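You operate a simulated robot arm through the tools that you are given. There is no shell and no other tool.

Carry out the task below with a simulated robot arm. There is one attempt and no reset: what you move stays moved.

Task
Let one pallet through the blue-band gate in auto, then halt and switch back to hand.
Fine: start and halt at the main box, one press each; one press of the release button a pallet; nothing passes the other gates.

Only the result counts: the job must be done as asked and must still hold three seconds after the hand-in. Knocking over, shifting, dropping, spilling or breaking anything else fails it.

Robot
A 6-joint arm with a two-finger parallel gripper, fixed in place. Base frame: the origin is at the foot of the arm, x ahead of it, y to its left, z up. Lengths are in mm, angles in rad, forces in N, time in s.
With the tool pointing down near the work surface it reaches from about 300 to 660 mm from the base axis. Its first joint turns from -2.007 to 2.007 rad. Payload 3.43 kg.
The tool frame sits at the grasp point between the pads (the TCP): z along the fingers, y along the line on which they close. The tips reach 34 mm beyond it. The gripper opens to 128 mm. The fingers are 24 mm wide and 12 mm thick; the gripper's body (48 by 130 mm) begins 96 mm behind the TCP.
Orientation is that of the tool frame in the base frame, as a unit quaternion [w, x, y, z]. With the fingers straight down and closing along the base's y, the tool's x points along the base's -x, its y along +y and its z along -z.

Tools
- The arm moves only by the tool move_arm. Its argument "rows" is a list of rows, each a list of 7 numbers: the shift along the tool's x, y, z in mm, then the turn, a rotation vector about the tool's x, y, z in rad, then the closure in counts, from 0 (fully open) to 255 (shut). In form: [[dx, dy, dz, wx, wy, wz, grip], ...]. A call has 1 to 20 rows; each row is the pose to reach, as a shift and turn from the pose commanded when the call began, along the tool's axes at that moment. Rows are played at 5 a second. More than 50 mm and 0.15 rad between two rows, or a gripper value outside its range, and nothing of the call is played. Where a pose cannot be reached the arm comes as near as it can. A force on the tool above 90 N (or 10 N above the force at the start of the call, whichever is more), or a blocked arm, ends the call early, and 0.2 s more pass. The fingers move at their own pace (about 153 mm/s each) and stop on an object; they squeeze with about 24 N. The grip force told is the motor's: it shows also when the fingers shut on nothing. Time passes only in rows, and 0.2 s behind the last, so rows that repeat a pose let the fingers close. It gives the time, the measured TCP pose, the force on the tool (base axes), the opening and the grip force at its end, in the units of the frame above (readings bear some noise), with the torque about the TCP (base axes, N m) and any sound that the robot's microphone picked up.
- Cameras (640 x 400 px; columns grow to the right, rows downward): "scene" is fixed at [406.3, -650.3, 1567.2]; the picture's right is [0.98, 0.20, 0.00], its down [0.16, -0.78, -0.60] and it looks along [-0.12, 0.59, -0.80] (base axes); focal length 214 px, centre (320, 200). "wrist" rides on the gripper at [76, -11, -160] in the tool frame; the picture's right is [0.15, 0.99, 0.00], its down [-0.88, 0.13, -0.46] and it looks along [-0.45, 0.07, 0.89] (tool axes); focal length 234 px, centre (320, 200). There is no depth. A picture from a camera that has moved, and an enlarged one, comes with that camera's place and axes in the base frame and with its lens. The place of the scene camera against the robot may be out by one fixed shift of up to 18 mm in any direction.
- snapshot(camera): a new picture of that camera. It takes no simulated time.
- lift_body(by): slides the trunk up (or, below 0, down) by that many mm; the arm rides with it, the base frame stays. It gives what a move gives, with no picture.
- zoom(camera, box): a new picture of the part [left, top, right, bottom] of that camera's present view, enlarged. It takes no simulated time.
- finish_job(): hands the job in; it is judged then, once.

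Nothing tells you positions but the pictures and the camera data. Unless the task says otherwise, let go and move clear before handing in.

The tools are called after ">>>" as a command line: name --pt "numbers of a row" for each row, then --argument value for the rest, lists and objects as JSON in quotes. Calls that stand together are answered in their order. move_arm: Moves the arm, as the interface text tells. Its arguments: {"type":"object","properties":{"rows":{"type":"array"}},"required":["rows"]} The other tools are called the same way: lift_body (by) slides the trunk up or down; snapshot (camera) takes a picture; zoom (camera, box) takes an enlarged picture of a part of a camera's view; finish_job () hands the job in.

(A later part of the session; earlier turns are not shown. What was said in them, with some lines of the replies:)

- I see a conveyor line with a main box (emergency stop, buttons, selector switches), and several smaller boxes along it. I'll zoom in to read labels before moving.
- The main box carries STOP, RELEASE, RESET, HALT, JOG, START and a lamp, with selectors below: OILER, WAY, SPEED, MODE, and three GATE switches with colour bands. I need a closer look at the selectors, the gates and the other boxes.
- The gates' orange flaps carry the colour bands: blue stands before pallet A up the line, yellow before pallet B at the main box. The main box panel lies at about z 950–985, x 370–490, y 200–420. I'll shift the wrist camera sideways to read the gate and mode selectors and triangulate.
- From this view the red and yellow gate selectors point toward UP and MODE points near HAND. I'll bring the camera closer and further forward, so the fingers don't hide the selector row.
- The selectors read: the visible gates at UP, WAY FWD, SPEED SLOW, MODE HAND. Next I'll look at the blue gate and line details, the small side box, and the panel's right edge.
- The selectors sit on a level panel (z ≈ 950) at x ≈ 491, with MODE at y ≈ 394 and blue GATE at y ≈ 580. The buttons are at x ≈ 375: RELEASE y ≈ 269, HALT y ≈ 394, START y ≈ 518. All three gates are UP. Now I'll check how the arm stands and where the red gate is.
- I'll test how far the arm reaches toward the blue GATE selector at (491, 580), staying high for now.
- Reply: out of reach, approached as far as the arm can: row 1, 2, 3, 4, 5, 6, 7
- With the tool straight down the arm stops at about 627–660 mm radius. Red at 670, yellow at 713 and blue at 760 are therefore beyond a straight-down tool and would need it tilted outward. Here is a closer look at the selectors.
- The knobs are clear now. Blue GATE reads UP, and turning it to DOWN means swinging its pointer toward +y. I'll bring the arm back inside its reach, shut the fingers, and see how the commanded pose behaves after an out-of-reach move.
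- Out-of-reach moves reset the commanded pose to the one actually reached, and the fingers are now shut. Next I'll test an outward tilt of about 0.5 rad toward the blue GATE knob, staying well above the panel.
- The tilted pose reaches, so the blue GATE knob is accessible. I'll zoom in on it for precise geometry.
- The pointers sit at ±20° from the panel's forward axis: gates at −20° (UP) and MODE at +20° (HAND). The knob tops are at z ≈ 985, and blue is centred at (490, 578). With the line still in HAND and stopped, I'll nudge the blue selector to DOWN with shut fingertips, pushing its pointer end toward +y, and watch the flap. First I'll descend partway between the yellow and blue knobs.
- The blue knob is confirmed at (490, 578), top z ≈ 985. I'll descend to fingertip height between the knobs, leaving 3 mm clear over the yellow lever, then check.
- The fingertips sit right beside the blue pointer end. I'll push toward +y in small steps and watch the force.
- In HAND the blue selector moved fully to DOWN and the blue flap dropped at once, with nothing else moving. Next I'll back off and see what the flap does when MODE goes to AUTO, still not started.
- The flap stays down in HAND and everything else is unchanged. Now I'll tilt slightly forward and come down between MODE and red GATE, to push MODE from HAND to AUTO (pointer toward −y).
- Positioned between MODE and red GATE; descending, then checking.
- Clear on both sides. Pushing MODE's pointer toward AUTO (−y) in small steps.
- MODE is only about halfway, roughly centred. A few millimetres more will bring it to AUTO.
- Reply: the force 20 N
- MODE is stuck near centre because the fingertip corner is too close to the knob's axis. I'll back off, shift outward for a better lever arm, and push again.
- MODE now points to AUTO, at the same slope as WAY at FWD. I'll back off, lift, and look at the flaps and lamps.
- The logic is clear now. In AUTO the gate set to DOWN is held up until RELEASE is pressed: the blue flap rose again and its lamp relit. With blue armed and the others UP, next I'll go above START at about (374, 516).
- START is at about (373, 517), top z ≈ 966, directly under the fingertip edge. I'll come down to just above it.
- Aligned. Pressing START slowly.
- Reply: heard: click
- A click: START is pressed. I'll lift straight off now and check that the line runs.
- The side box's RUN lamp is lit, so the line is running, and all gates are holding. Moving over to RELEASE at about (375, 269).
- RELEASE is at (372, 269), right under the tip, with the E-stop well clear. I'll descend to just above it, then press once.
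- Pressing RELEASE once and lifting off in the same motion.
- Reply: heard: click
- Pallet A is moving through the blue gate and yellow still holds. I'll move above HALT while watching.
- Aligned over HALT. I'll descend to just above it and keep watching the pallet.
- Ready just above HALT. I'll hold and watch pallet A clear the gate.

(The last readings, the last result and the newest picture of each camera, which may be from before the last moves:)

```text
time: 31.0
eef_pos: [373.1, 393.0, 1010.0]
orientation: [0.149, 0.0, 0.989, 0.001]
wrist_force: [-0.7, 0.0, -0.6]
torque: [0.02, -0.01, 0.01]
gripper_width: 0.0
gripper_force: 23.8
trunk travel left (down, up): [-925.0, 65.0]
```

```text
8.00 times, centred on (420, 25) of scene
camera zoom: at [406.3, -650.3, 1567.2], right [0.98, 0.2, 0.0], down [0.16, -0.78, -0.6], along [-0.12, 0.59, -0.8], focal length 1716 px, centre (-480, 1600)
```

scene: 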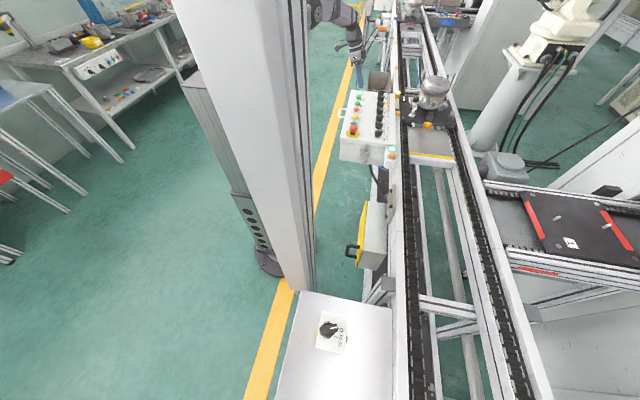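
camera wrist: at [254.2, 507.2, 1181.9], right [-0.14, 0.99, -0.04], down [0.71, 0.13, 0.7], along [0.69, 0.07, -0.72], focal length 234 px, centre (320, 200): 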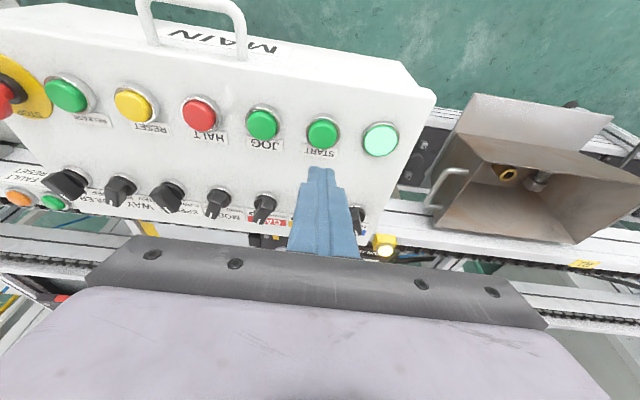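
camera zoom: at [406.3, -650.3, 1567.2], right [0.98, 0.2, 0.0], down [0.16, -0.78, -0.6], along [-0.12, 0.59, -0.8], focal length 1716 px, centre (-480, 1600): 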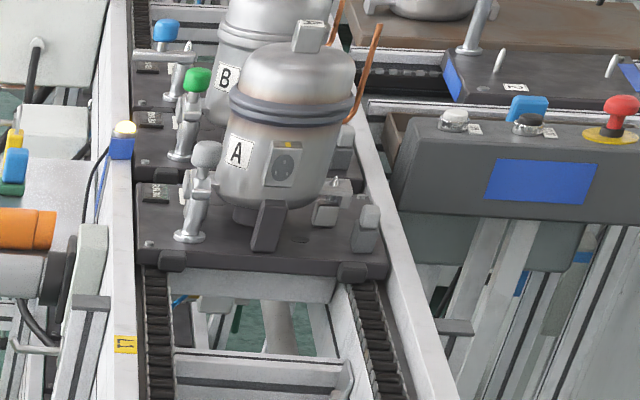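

The blue gate's lamp is lit again, so the flap has risen. A moment more to confirm pallet A clears it and the next pallet is held.

>>> move_arm --pt "0 0 0 0 0 0 255" --pt "0 0 0 0 0 0 255" --pt "0 0 0 0 0 0 255" --pt "0 0 0 0 0 0 255"

>>> zoom --camera "scene" --box '[380, 0, 460, 50]'

>>> zoom --camera "scene" --box '[340, 20, 468, 150]'

```text
time: 32.0
eef_pos: [373.7, 392.7, 1009.5]
orientation: [0.149, 0.0, 0.989, -0.001]
wrist_force: [-0.6, -0.3, -0.8]
torque: [-0.02, -0.01, -0.01]
gripper_width: 0.0
gripper_force: 24.2
trunk travel left (down, up): [-925.0, 65.0]
```

```text
8.00 times, centred on (420, 25) of scene
camera zoom: at [406.3, -650.3, 1567.2], right [0.98, 0.2, 0.0], down [0.16, -0.78, -0.6], along [-0.12, 0.59, -0.8], focal length 1716 px, centre (-480, 1600)
```

zoom: 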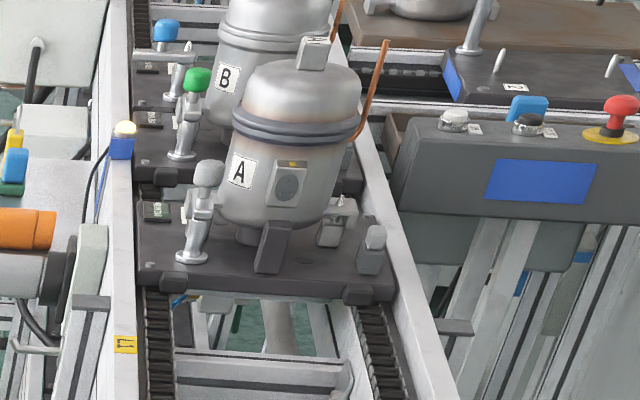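

```text
3.08 times, centred on (404, 85) of scene
camera zoom: at [406.3, -650.3, 1567.2], right [0.98, 0.2, 0.0], down [0.16, -0.78, -0.6], along [-0.12, 0.59, -0.8], focal length 660 px, centre (62, 554)
```

zoom: 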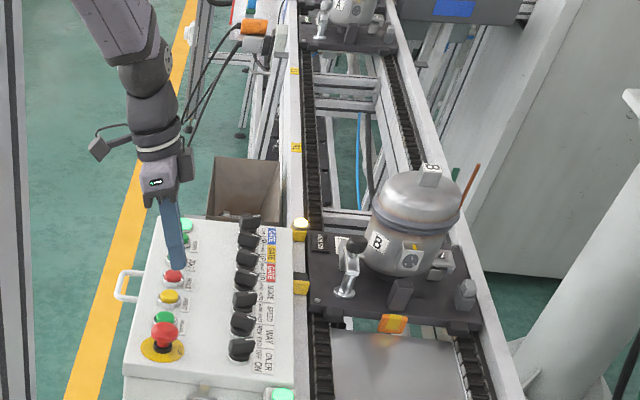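

The next pallet is held and A is through with a growing gap. I'll give it about one more second for margin, then press HALT once and lift.

>>> move_arm --pt "0 0 0 0 0 0 255" --pt "0 1 0 0 0 0 255" --pt "0 1 0 0 0 0 255" --pt "0.6 1 2 0 0 0 255" --pt "1.2 1 4 0 0 0 255" --pt "1.9 1 6.2 0 0 0 255" --pt "2.5 1 8.3 0 0 0 255" --pt "3.2 1 10.4 0 0 0 255" --pt "0 1 0 0 0 0 255" --pt "-6 1 -20 0 0 0 255" --pt "-12 1 -38 0 0 0 255"

>>> zoom --camera "scene" --box '[380, 0, 460, 50]'

>>> zoom --camera "scene" --box '[340, 70, 468, 150]'

```text
time: 34.4
eef_pos: [373.0, 392.8, 1047.3]
orientation: [0.15, 0.0, 0.989, 0.0]
wrist_force: [0.2, -0.5, -0.3]
torque: [0.0, 0.01, 0.01]
gripper_width: 0.0
gripper_force: 23.7
trunk travel left (down, up): [-925.0, 65.0]
heard: click
```

```text
8.00 times, centred on (420, 25) of scene
camera zoom: at [406.3, -650.3, 1567.2], right [0.98, 0.2, 0.0], down [0.16, -0.78, -0.6], along [-0.12, 0.59, -0.8], focal length 1716 px, centre (-480, 1600)
```

zoom: 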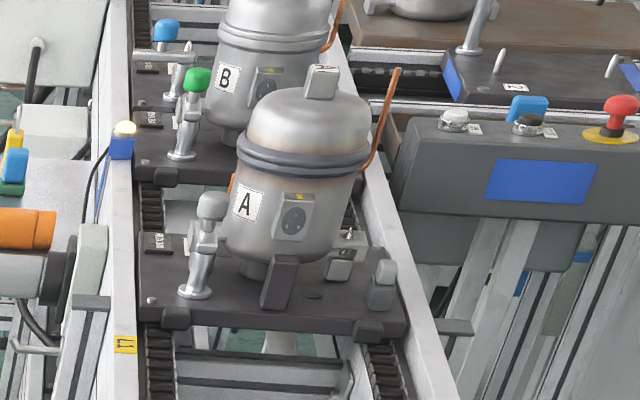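

```text
5.00 times, centred on (404, 110) of scene
camera zoom: at [406.3, -650.3, 1567.2], right [0.98, 0.2, 0.0], down [0.16, -0.78, -0.6], along [-0.12, 0.59, -0.8], focal length 1072 px, centre (-100, 650)
```

zoom: 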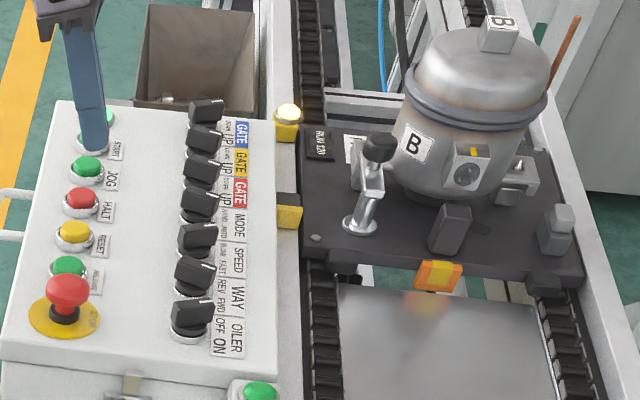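

HALT clicked, the RUN lamp is out, and pallet A stands clear beyond the blue flap, which holds the next pallet. Before switching to HAND I'll return the blue selector to UP so the flap doesn't drop. I'll approach the blue knob again, this time its tail.

>>> move_arm --pt "-20.6 36.5 5.6 -0.094 -0.006 0.014 255" --pt "-41.3 73 11.2 -0.189 -0.012 0.028 255" --pt "-62 109.6 16.8 -0.283 -0.018 0.043 255" --pt "-82.6 146.2 22.4 -0.377 -0.025 0.057 255" --pt "-82.6 146.2 22.4 -0.377 -0.025 0.057 255"

>>> zoom --camera "wrist" --box '[220, 70, 420, 195]'

>>> zoom --camera "scene" --box '[380, 0, 460, 50]'

```text
time: 35.6
eef_pos: [458.4, 539.7, 1052.6]
orientation: [0.16, 0.0, 0.969, 0.19]
wrist_force: [-0.1, 0.4, 0.6]
torque: [0.01, 0.0, 0.0]
gripper_width: 0.0
gripper_force: 24.6
trunk travel left (down, up): [-925.0, 65.0]
```

```text
3.20 times, centred on (320, 132) of wrist
camera zoom: at [337.0, 476.6, 1165.4], right [-0.2, 0.93, 0.32], down [0.69, -0.1, 0.72], along [0.7, 0.36, -0.62], focal length 749 px, centre (320, 416)
```

zoom: 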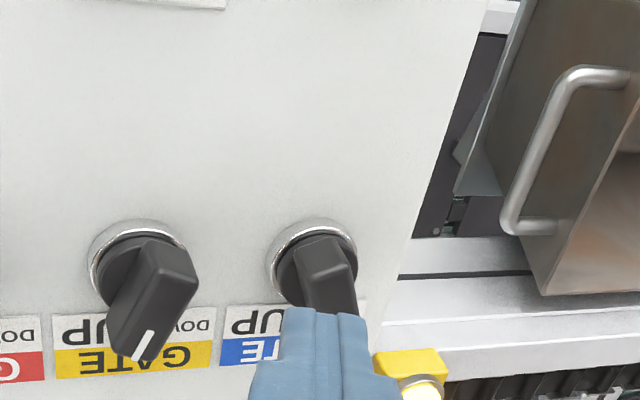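

```text
8.00 times, centred on (420, 25) of scene
camera zoom: at [406.3, -650.3, 1567.2], right [0.98, 0.2, 0.0], down [0.16, -0.78, -0.6], along [-0.12, 0.59, -0.8], focal length 1716 px, centre (-480, 1600)
```

zoom: 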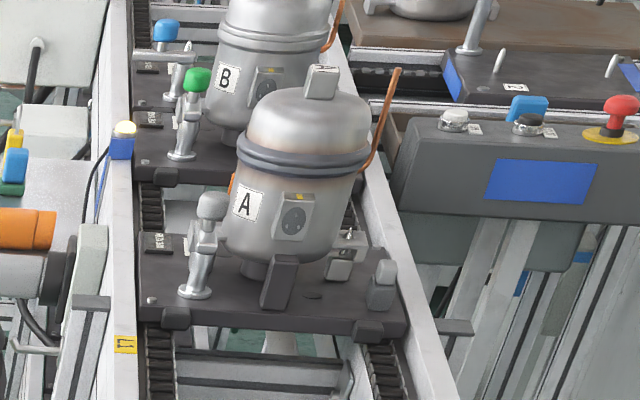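

Pallet A is stationary and the blue gate holds the next pallet. Descending beside the blue knob's tail.

>>> move_arm --pt "5.3 -6.7 15.3 0 0 0 255" --pt "10.6 -13.4 30.5 0 0 0 255" --pt "15.8 -20.2 45.8 0 0 0 255" --pt "15.8 -20.2 45.8 0 0 0 255"

>>> zoom --camera "wrist" --box '[230, 90, 430, 215]'

>>> zoom --camera "scene" --box '[360, 75, 408, 105]'

```text
time: 36.6
eef_pos: [460.1, 538.2, 999.1]
orientation: [0.159, 0.001, 0.969, 0.189]
wrist_force: [-0.3, 0.2, 0.5]
torque: [0.0, 0.02, -0.03]
gripper_width: 0.0
gripper_force: 23.7
trunk travel left (down, up): [-925.0, 65.0]
```

```text
3.20 times, centred on (330, 152) of wrist
camera zoom: at [337.3, 475.8, 1113.0], right [-0.2, 0.93, 0.32], down [0.69, -0.1, 0.72], along [0.7, 0.36, -0.62], focal length 749 px, centre (288, 352)
```

zoom: 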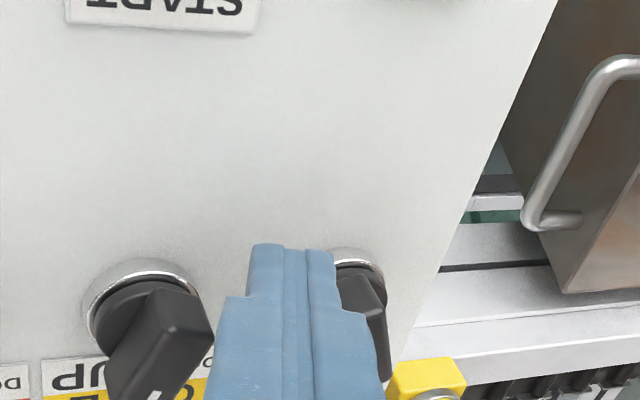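

```text
13.33 times, centred on (384, 90) of scene
camera zoom: at [406.3, -650.3, 1567.2], right [0.98, 0.2, 0.0], down [0.16, -0.78, -0.6], along [-0.12, 0.59, -0.8], focal length 2860 px, centre (-533, 1667)
```

zoom: 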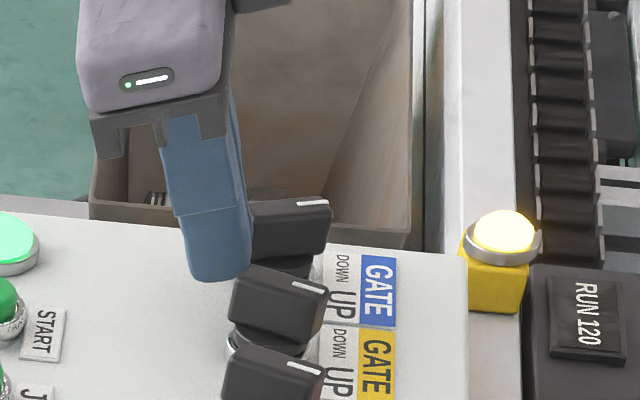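

The tip sits between the yellow and blue tails. Pushing the blue tail toward +y brings the pointer back to UP.

>>> move_arm --pt "0.2 2.8 1.1 0 0 0 255" --pt "0.4 5.6 2.2 0 0 0 255" --pt "0.5 8.4 3.3 0 0 0 255" --pt "0.7 11.1 4.4 0 0 0 255" --pt "0.8 13.5 5.3 0 0 0 255" --pt "0.9 14.8 5.9 0 0 0 255" --pt "0.9 14.8 5.9 0 0 0 255"

>>> zoom --camera "scene" --box '[360, 75, 408, 105]'

>>> zoom --camera "wrist" --box '[230, 90, 430, 215]'

```text
time: 38.2
eef_pos: [461.0, 553.2, 1000.1]
orientation: [0.16, 0.0, 0.969, 0.191]
wrist_force: [1.0, -8.8, 5.8]
torque: [-0.04, -0.16, -0.19]
gripper_width: 0.0
gripper_force: 23.8
trunk travel left (down, up): [-925.0, 65.0]
```

```text
13.33 times, centred on (384, 90) of scene
camera zoom: at [406.3, -650.3, 1567.2], right [0.98, 0.2, 0.0], down [0.16, -0.78, -0.6], along [-0.12, 0.59, -0.8], focal length 2860 px, centre (-533, 1667)
```

zoom: 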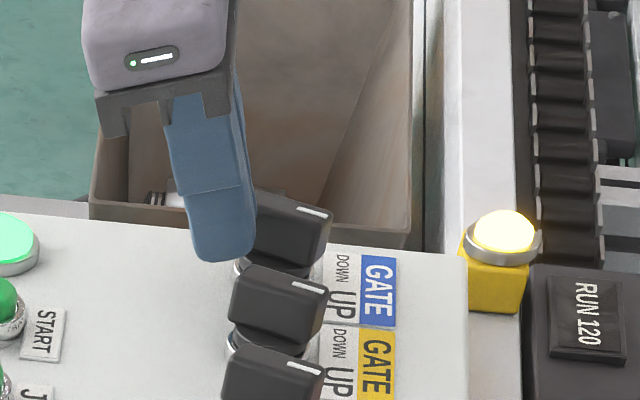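

```text
3.20 times, centred on (330, 152) of wrist
camera zoom: at [338.0, 489.4, 1114.5], right [-0.2, 0.93, 0.32], down [0.69, -0.1, 0.72], along [0.7, 0.36, -0.62], focal length 749 px, centre (288, 352)
```

zoom: 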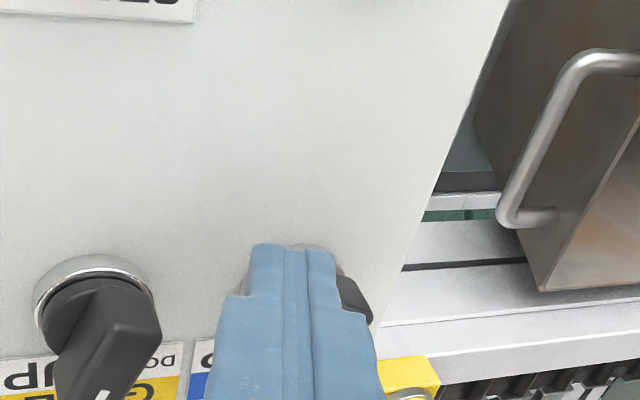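

Blue's pointer now matches the yellow one at UP. Backing off and lifting to verify.

>>> move_arm --pt "-0.5 -8 -3.2 0 0 0 255" --pt "-6 -2 -18 0 0 0 255" --pt "-12 5 -35 0 0 0 255" --pt "-17 11 -49 0 0 0 255" --pt "-17 11 -49 0 0 0 255"

>>> zoom --camera "scene" --box '[360, 75, 408, 105]'

>>> zoom --camera "wrist" --box '[220, 70, 420, 195]'

>>> zoom --camera "scene" --box '[380, 0, 460, 50]'

```text
time: 39.4
eef_pos: [459.2, 545.1, 1051.9]
orientation: [0.159, 0.001, 0.969, 0.189]
wrist_force: [-0.8, -0.5, -0.8]
torque: [-0.01, -0.04, -0.03]
gripper_width: 0.1
gripper_force: 23.8
trunk travel left (down, up): [-925.0, 65.0]
```

```text
13.33 times, centred on (384, 90) of scene
camera zoom: at [406.3, -650.3, 1567.2], right [0.98, 0.2, 0.0], down [0.16, -0.78, -0.6], along [-0.12, 0.59, -0.8], focal length 2860 px, centre (-533, 1667)
```

zoom: 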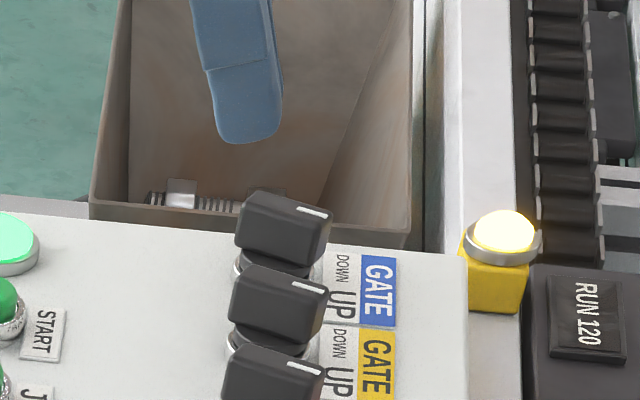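

```text
3.20 times, centred on (320, 132) of wrist
camera zoom: at [337.7, 482.9, 1165.2], right [-0.2, 0.93, 0.32], down [0.69, -0.1, 0.72], along [0.7, 0.36, -0.62], focal length 749 px, centre (320, 416)
```

zoom: 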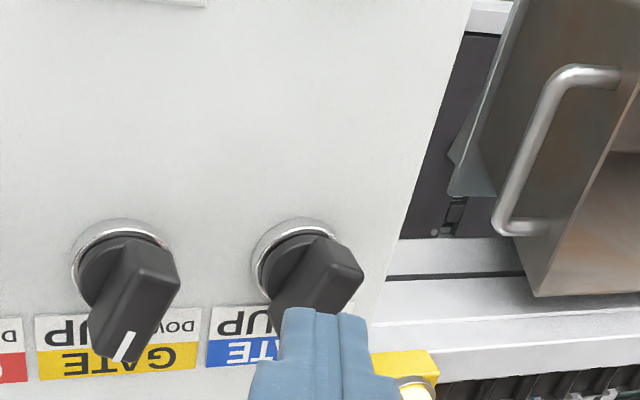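

```text
8.00 times, centred on (420, 25) of scene
camera zoom: at [406.3, -650.3, 1567.2], right [0.98, 0.2, 0.0], down [0.16, -0.78, -0.6], along [-0.12, 0.59, -0.8], focal length 1716 px, centre (-480, 1600)
```

zoom: 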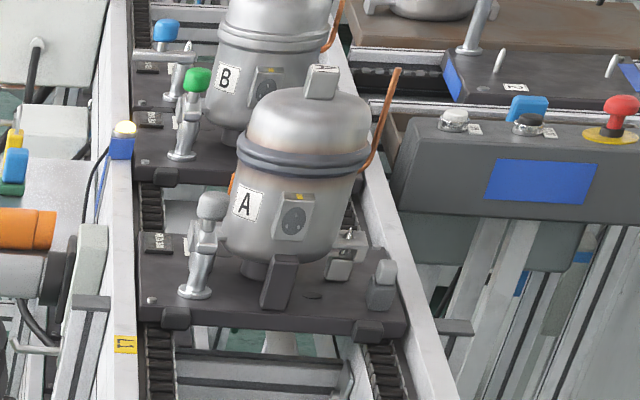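

Blue is back at UP, with nothing else disturbed. Now I'll go to MODE, coming down between SPEED and MODE, to push its pointer back to HAND (+y).

>>> move_arm --pt "-10.5 -34.1 -11.3 0.075 0.005 -0.011 255" --pt "-21 -68.2 -22.5 0.151 0.01 -0.023 255" --pt "-31.5 -102.3 -33.8 0.226 0.015 -0.034 255" --pt "-42 -136.4 -45 0.302 0.02 -0.046 255" --pt "-52.5 -170.5 -56.3 0.377 0.025 -0.057 255" --pt "-52.5 -170.5 -56.3 0.377 0.025 -0.057 255"

>>> zoom --camera "wrist" --box '[220, 80, 420, 205]'

```text
time: 40.8
eef_pos: [503.1, 364.0, 1053.6]
orientation: [0.149, 0.0, 0.989, -0.001]
wrist_force: [1.3, -0.3, -0.9]
torque: [0.01, 0.0, -0.02]
gripper_width: 0.1
gripper_force: 24.3
trunk travel left (down, up): [-925.0, 65.0]
```

```text
3.20 times, centred on (320, 142) of wrist
camera zoom: at [381.6, 354.2, 1185.7], right [-0.14, 0.99, -0.04], down [0.71, 0.13, 0.7], along [0.69, 0.07, -0.72], focal length 749 px, centre (320, 384)
```

zoom: 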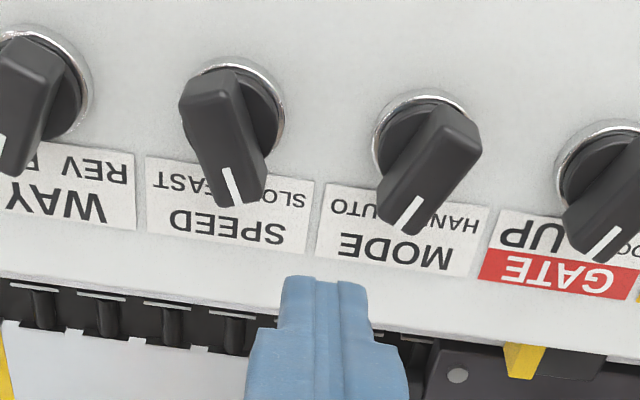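

>>> move_arm --pt "5 -0.5 16.2 0 0 0 255" --pt "10 -1 32.4 0 0 0 255" --pt "15 -1 48.5 0 0 0 255" --pt "15 -1 48.5 0 0 0 255"

>>> zoom --camera "wrist" --box '[220, 80, 420, 205]'

```text
time: 41.8
eef_pos: [502.5, 364.6, 1003.1]
orientation: [0.15, 0.0, 0.989, 0.0]
wrist_force: [-0.3, 0.5, 0.8]
torque: [-0.01, -0.01, 0.0]
gripper_width: 0.2
gripper_force: 24.5
trunk travel left (down, up): [-925.0, 65.0]
```

```text
3.20 times, centred on (320, 142) of wrist
camera zoom: at [381.6, 352.6, 1135.1], right [-0.14, 0.99, -0.04], down [0.71, 0.13, 0.7], along [0.69, 0.07, -0.72], focal length 749 px, centre (320, 384)
```

zoom: 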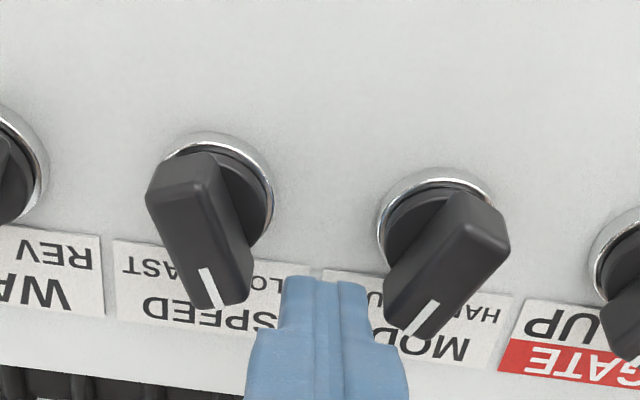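

The tip sits between SPEED and MODE, clear of both. Pushing MODE's pointer toward HAND.

>>> move_arm --pt "0 4 0 0 0 0 255" --pt "0 8 0 0 0 0 255" --pt "0 11 0 0 0 0 255" --pt "0 14 0 0 0 0 255" --pt "0 16.5 0 0 0 0 255" --pt "0 18 0 0 0 0 255" --pt "0 18 0 0 0 0 255"

>>> zoom --camera "wrist" --box '[220, 80, 420, 205]'

>>> zoom --camera "scene" --box '[366, 105, 414, 135]'

```text
time: 43.4
eef_pos: [505.1, 376.4, 1003.4]
orientation: [0.149, -0.001, 0.989, 0.001]
wrist_force: [16.3, -15.7, 2.0]
torque: [-0.33, -0.37, -0.06]
gripper_width: 0.4
gripper_force: 24.3
trunk travel left (down, up): [-925.0, 65.0]
```

```text
3.20 times, centred on (320, 142) of wrist
camera zoom: at [384.8, 367.2, 1135.3], right [-0.14, 0.99, -0.04], down [0.71, 0.13, 0.7], along [0.69, 0.07, -0.72], focal length 749 px, centre (320, 384)
```

zoom: 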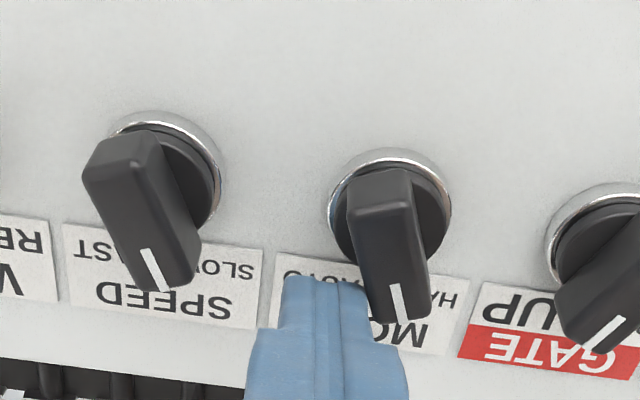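

```text
13.33 times, centred on (390, 120) of scene
camera zoom: at [406.3, -650.3, 1567.2], right [0.98, 0.2, 0.0], down [0.16, -0.78, -0.6], along [-0.12, 0.59, -0.8], focal length 2860 px, centre (-613, 1267)
```

zoom: 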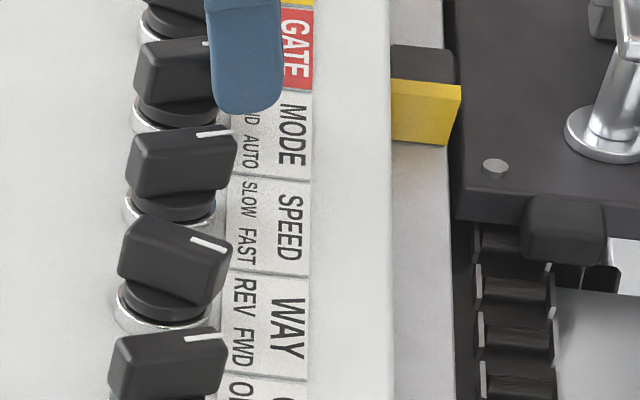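

By my estimate MODE's pointer is at about +18°, essentially HAND, with some wedging friction on the tip. I'll back off and check where it rests.

>>> move_arm --pt "0 -6 0 0 0 0 255" --pt "0 -14 0 0 0 0 255" --pt "-6 -16 -20 0 0 0 255" --pt "-12 -16 -40 0 0 0 255" --pt "-15 -16 -50 0 0 0 255" --pt "-15 -16 -50 0 0 0 255"

>>> zoom --camera "wrist" --box '[220, 80, 420, 205]'

>>> zoom --camera "scene" --box '[366, 95, 414, 135]'

>>> zoom --camera "scene" --box '[380, 0, 460, 50]'

```text
time: 44.8
eef_pos: [501.4, 365.4, 1057.9]
orientation: [0.15, 0.0, 0.989, 0.0]
wrist_force: [-0.3, -0.3, -0.1]
torque: [-0.04, 0.0, -0.02]
gripper_width: 0.0
gripper_force: 24.2
trunk travel left (down, up): [-925.0, 65.0]
```

```text
3.20 times, centred on (320, 142) of wrist
camera zoom: at [380.9, 355.1, 1187.9], right [-0.14, 0.99, -0.04], down [0.71, 0.13, 0.7], along [0.69, 0.07, -0.72], focal length 749 px, centre (320, 384)
```

zoom: 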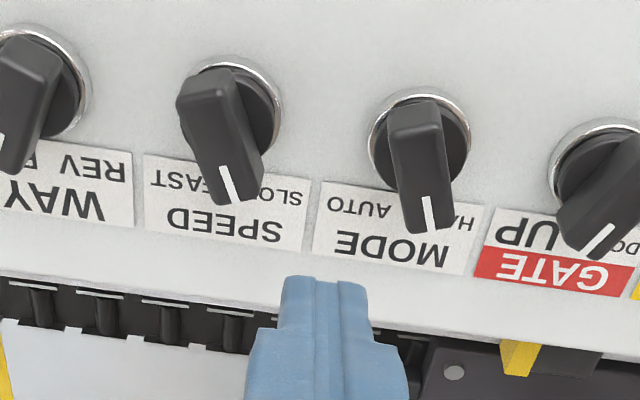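

```text
10.00 times, centred on (390, 115) of scene
camera zoom: at [406.3, -650.3, 1567.2], right [0.98, 0.2, 0.0], down [0.16, -0.78, -0.6], along [-0.12, 0.59, -0.8], focal length 2145 px, centre (-380, 1050)
```

zoom: 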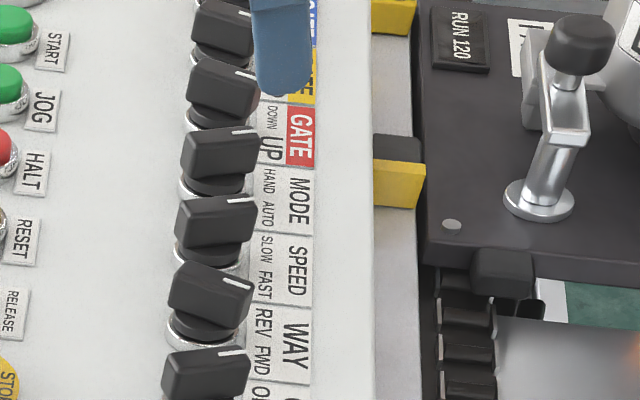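

```text
8.00 times, centred on (420, 25) of scene
camera zoom: at [406.3, -650.3, 1567.2], right [0.98, 0.2, 0.0], down [0.16, -0.78, -0.6], along [-0.12, 0.59, -0.8], focal length 1716 px, centre (-480, 1600)
```

zoom: 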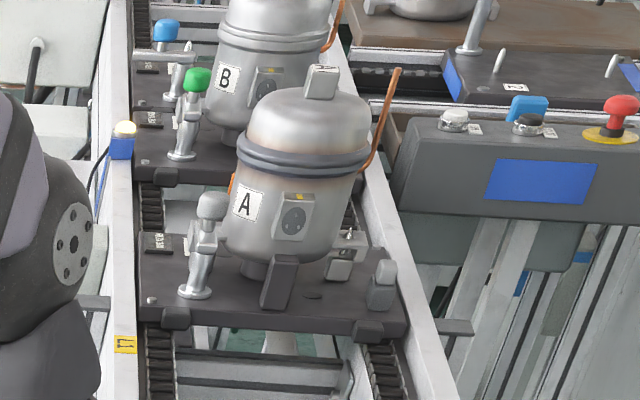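

>>> zoom --camera "wrist" --box '[326, 100, 376, 158]'

>>> zoom --camera "scene" --box '[376, 108, 400, 132]'

>>> snapshot --camera "scene"

```text
6.90 times, centred on (351, 129) of wrist
camera zoom: at [380.9, 355.1, 1187.9], right [-0.14, 0.99, -0.04], down [0.71, 0.13, 0.7], along [0.69, 0.07, -0.72], focal length 1615 px, centre (106, 690)
```

zoom: 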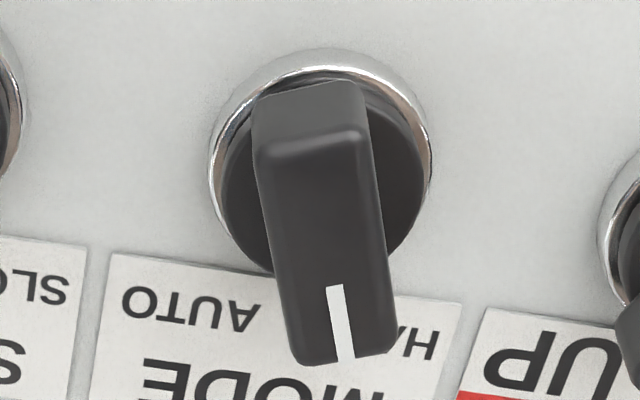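

```text
16.00 times, centred on (388, 120) of scene
camera zoom: at [406.3, -650.3, 1567.2], right [0.98, 0.2, 0.0], down [0.16, -0.78, -0.6], along [-0.12, 0.59, -0.8], focal length 3432 px, centre (-768, 1480)
```

zoom: 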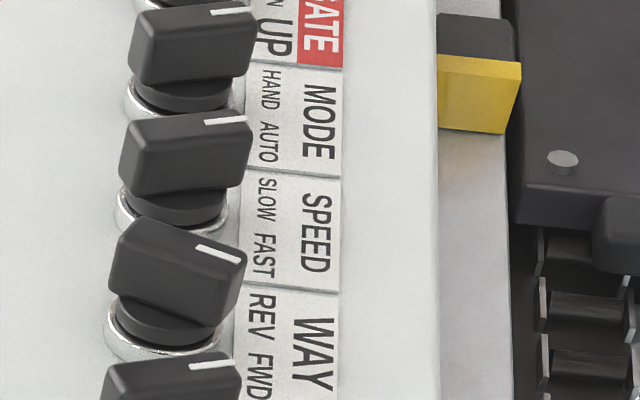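

```text
taken
```

scene: 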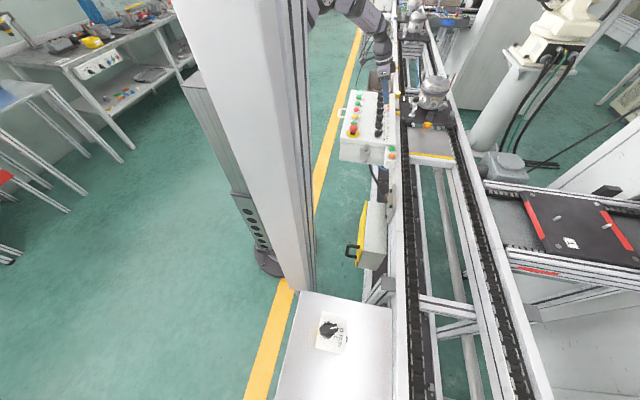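

>>> zoom --camera "scene" --box '[376, 103, 400, 118]'

>>> zoom --camera "scene" --box '[376, 110, 400, 125]'

>>> zoom --camera "wrist" --box '[262, 90, 312, 148]'

```text
16.00 times, centred on (388, 110) of scene
camera zoom: at [406.3, -650.3, 1567.2], right [0.98, 0.2, 0.0], down [0.16, -0.78, -0.6], along [-0.12, 0.59, -0.8], focal length 3432 px, centre (-768, 1632)
```

zoom: 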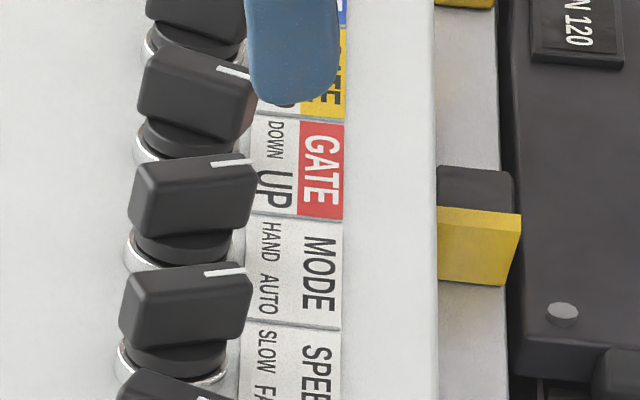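

```text
16.00 times, centred on (388, 118) of scene
camera zoom: at [406.3, -650.3, 1567.2], right [0.98, 0.2, 0.0], down [0.16, -0.78, -0.6], along [-0.12, 0.59, -0.8], focal length 3432 px, centre (-768, 1520)
```

zoom: 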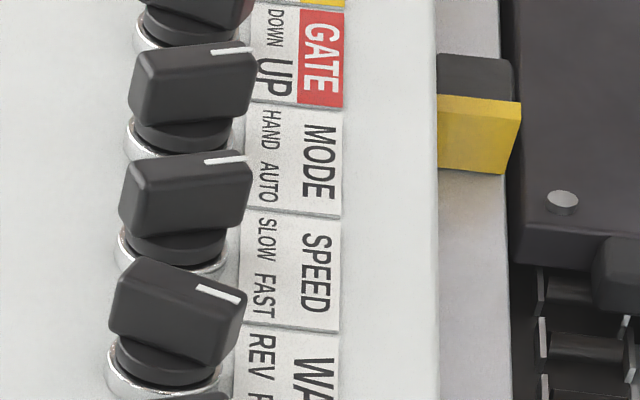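

```text
6.90 times, centred on (287, 119) of wrist
camera zoom: at [380.9, 355.1, 1187.9], right [-0.14, 0.99, -0.04], down [0.71, 0.13, 0.7], along [0.69, 0.07, -0.72], focal length 1615 px, centre (548, 759)
```

zoom: 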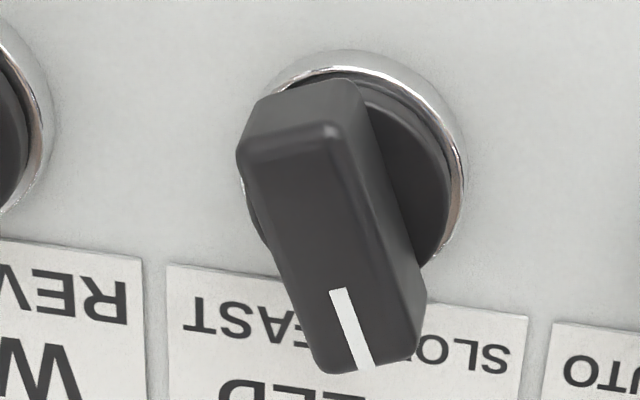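

MODE rests at HAND, at the same angle as SPEED on SLOW. I'll raise the arm clear and do a final check of the panel and line.

>>> move_arm --pt "6.9 -17.4 -38.8 0 0.05 0 255" --pt "13.8 -34.8 -77.5 0 0.1 0 255" --pt "20.8 -52.2 -116.3 0 0.15 0 255" --pt "27.7 -69.6 -155 0 0.2 0 255" --pt "34.6 -87 -193.8 0 0.25 0 255" --pt "41.5 -104.4 -232.6 0 0.3 0 255" --pt "41.5 -104.4 -232.6 0 0.3 0 255"

>>> snapshot --camera "wrist"

>>> zoom --camera "scene" --box '[340, 70, 468, 150]'

>>> zoom --camera "scene" --box '[380, 0, 460, 50]'

>>> snapshot --camera "scene"

```text
time: 46.4
eef_pos: [395.0, 260.1, 1264.7]
orientation: [-0.001, 0.001, 1.0, 0.0]
wrist_force: [-0.6, -0.2, 0.1]
torque: [-0.04, 0.02, 0.0]
gripper_width: 0.0
gripper_force: 23.7
trunk travel left (down, up): [-925.0, 65.0]
```

```text
taken
camera wrist: at [317.9, 250.6, 1426.4], right [-0.15, 0.99, 0.0], down [0.88, 0.13, 0.45], along [0.45, 0.07, -0.89], focal length 234 px, centre (320, 200)
```

wrist: 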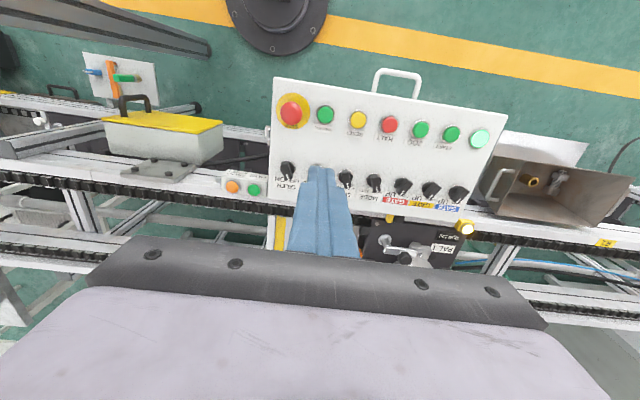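

```text
5.00 times, centred on (404, 110) of scene
camera zoom: at [406.3, -650.3, 1567.2], right [0.98, 0.2, 0.0], down [0.16, -0.78, -0.6], along [-0.12, 0.59, -0.8], focal length 1072 px, centre (-100, 650)
```

zoom: 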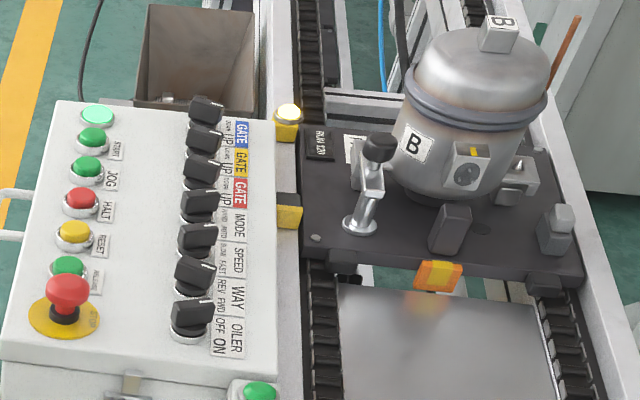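

```text
8.00 times, centred on (420, 25) of scene
camera zoom: at [406.3, -650.3, 1567.2], right [0.98, 0.2, 0.0], down [0.16, -0.78, -0.6], along [-0.12, 0.59, -0.8], focal length 1716 px, centre (-480, 1600)
```

zoom: 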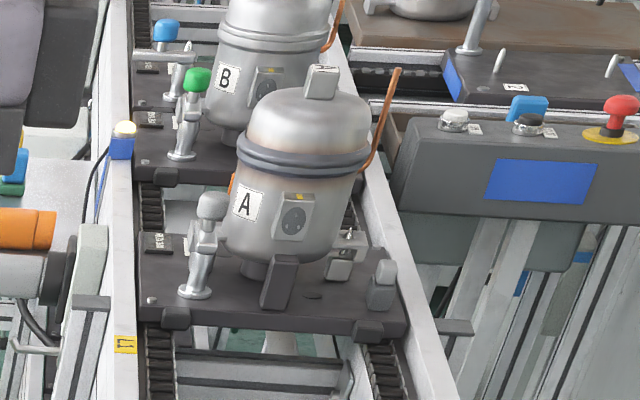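

```text
taken
```

scene: 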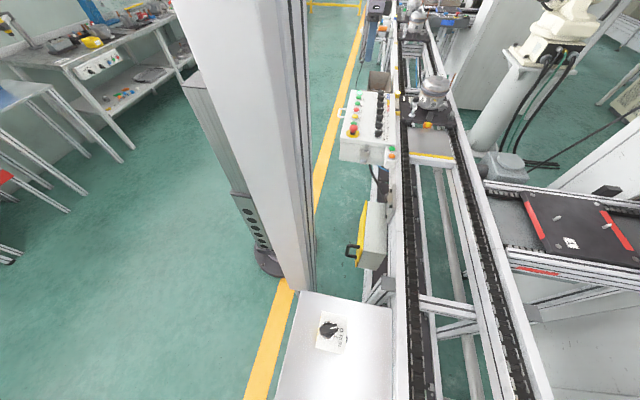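

Pallet A stands past the blue gate, the next pallet is held, and pallet B is still at the yellow gate. The RUN lamp is out, MODE is at HAND, all gates are UP and the arm is clear. Handing in.

>>> finish_job

```text
The job is handed in.
```

The job is handed in. One pallet (A) went through the blue-band gate in auto, and then I halted the line and switched MODE back to HAND. I have no verdict on the hand-in yet.

- **Presses:** START, RELEASE and HALT were each pressed once at the main box, with one click heard for each.
- **Blue gate:** In AUTO, RELEASE needs the gate's selector at DOWN, so I turned blue to DOWN while the line was still stopped in HAND. The flap dropped, but nothing moved. After the halt I set it back to UP before going to HAND.
- **Other gates:** Pallet B is still held at the yellow gate, and red and yellow were left at UP. The red gate was not in any camera's view, so I could not watch it directly.
- **Final state:** Pallet A is stopped just past the blue flap, and the next pallet is held behind it. The RUN lamp is out, the other selectors are as they were, and the arm is clear of the line.
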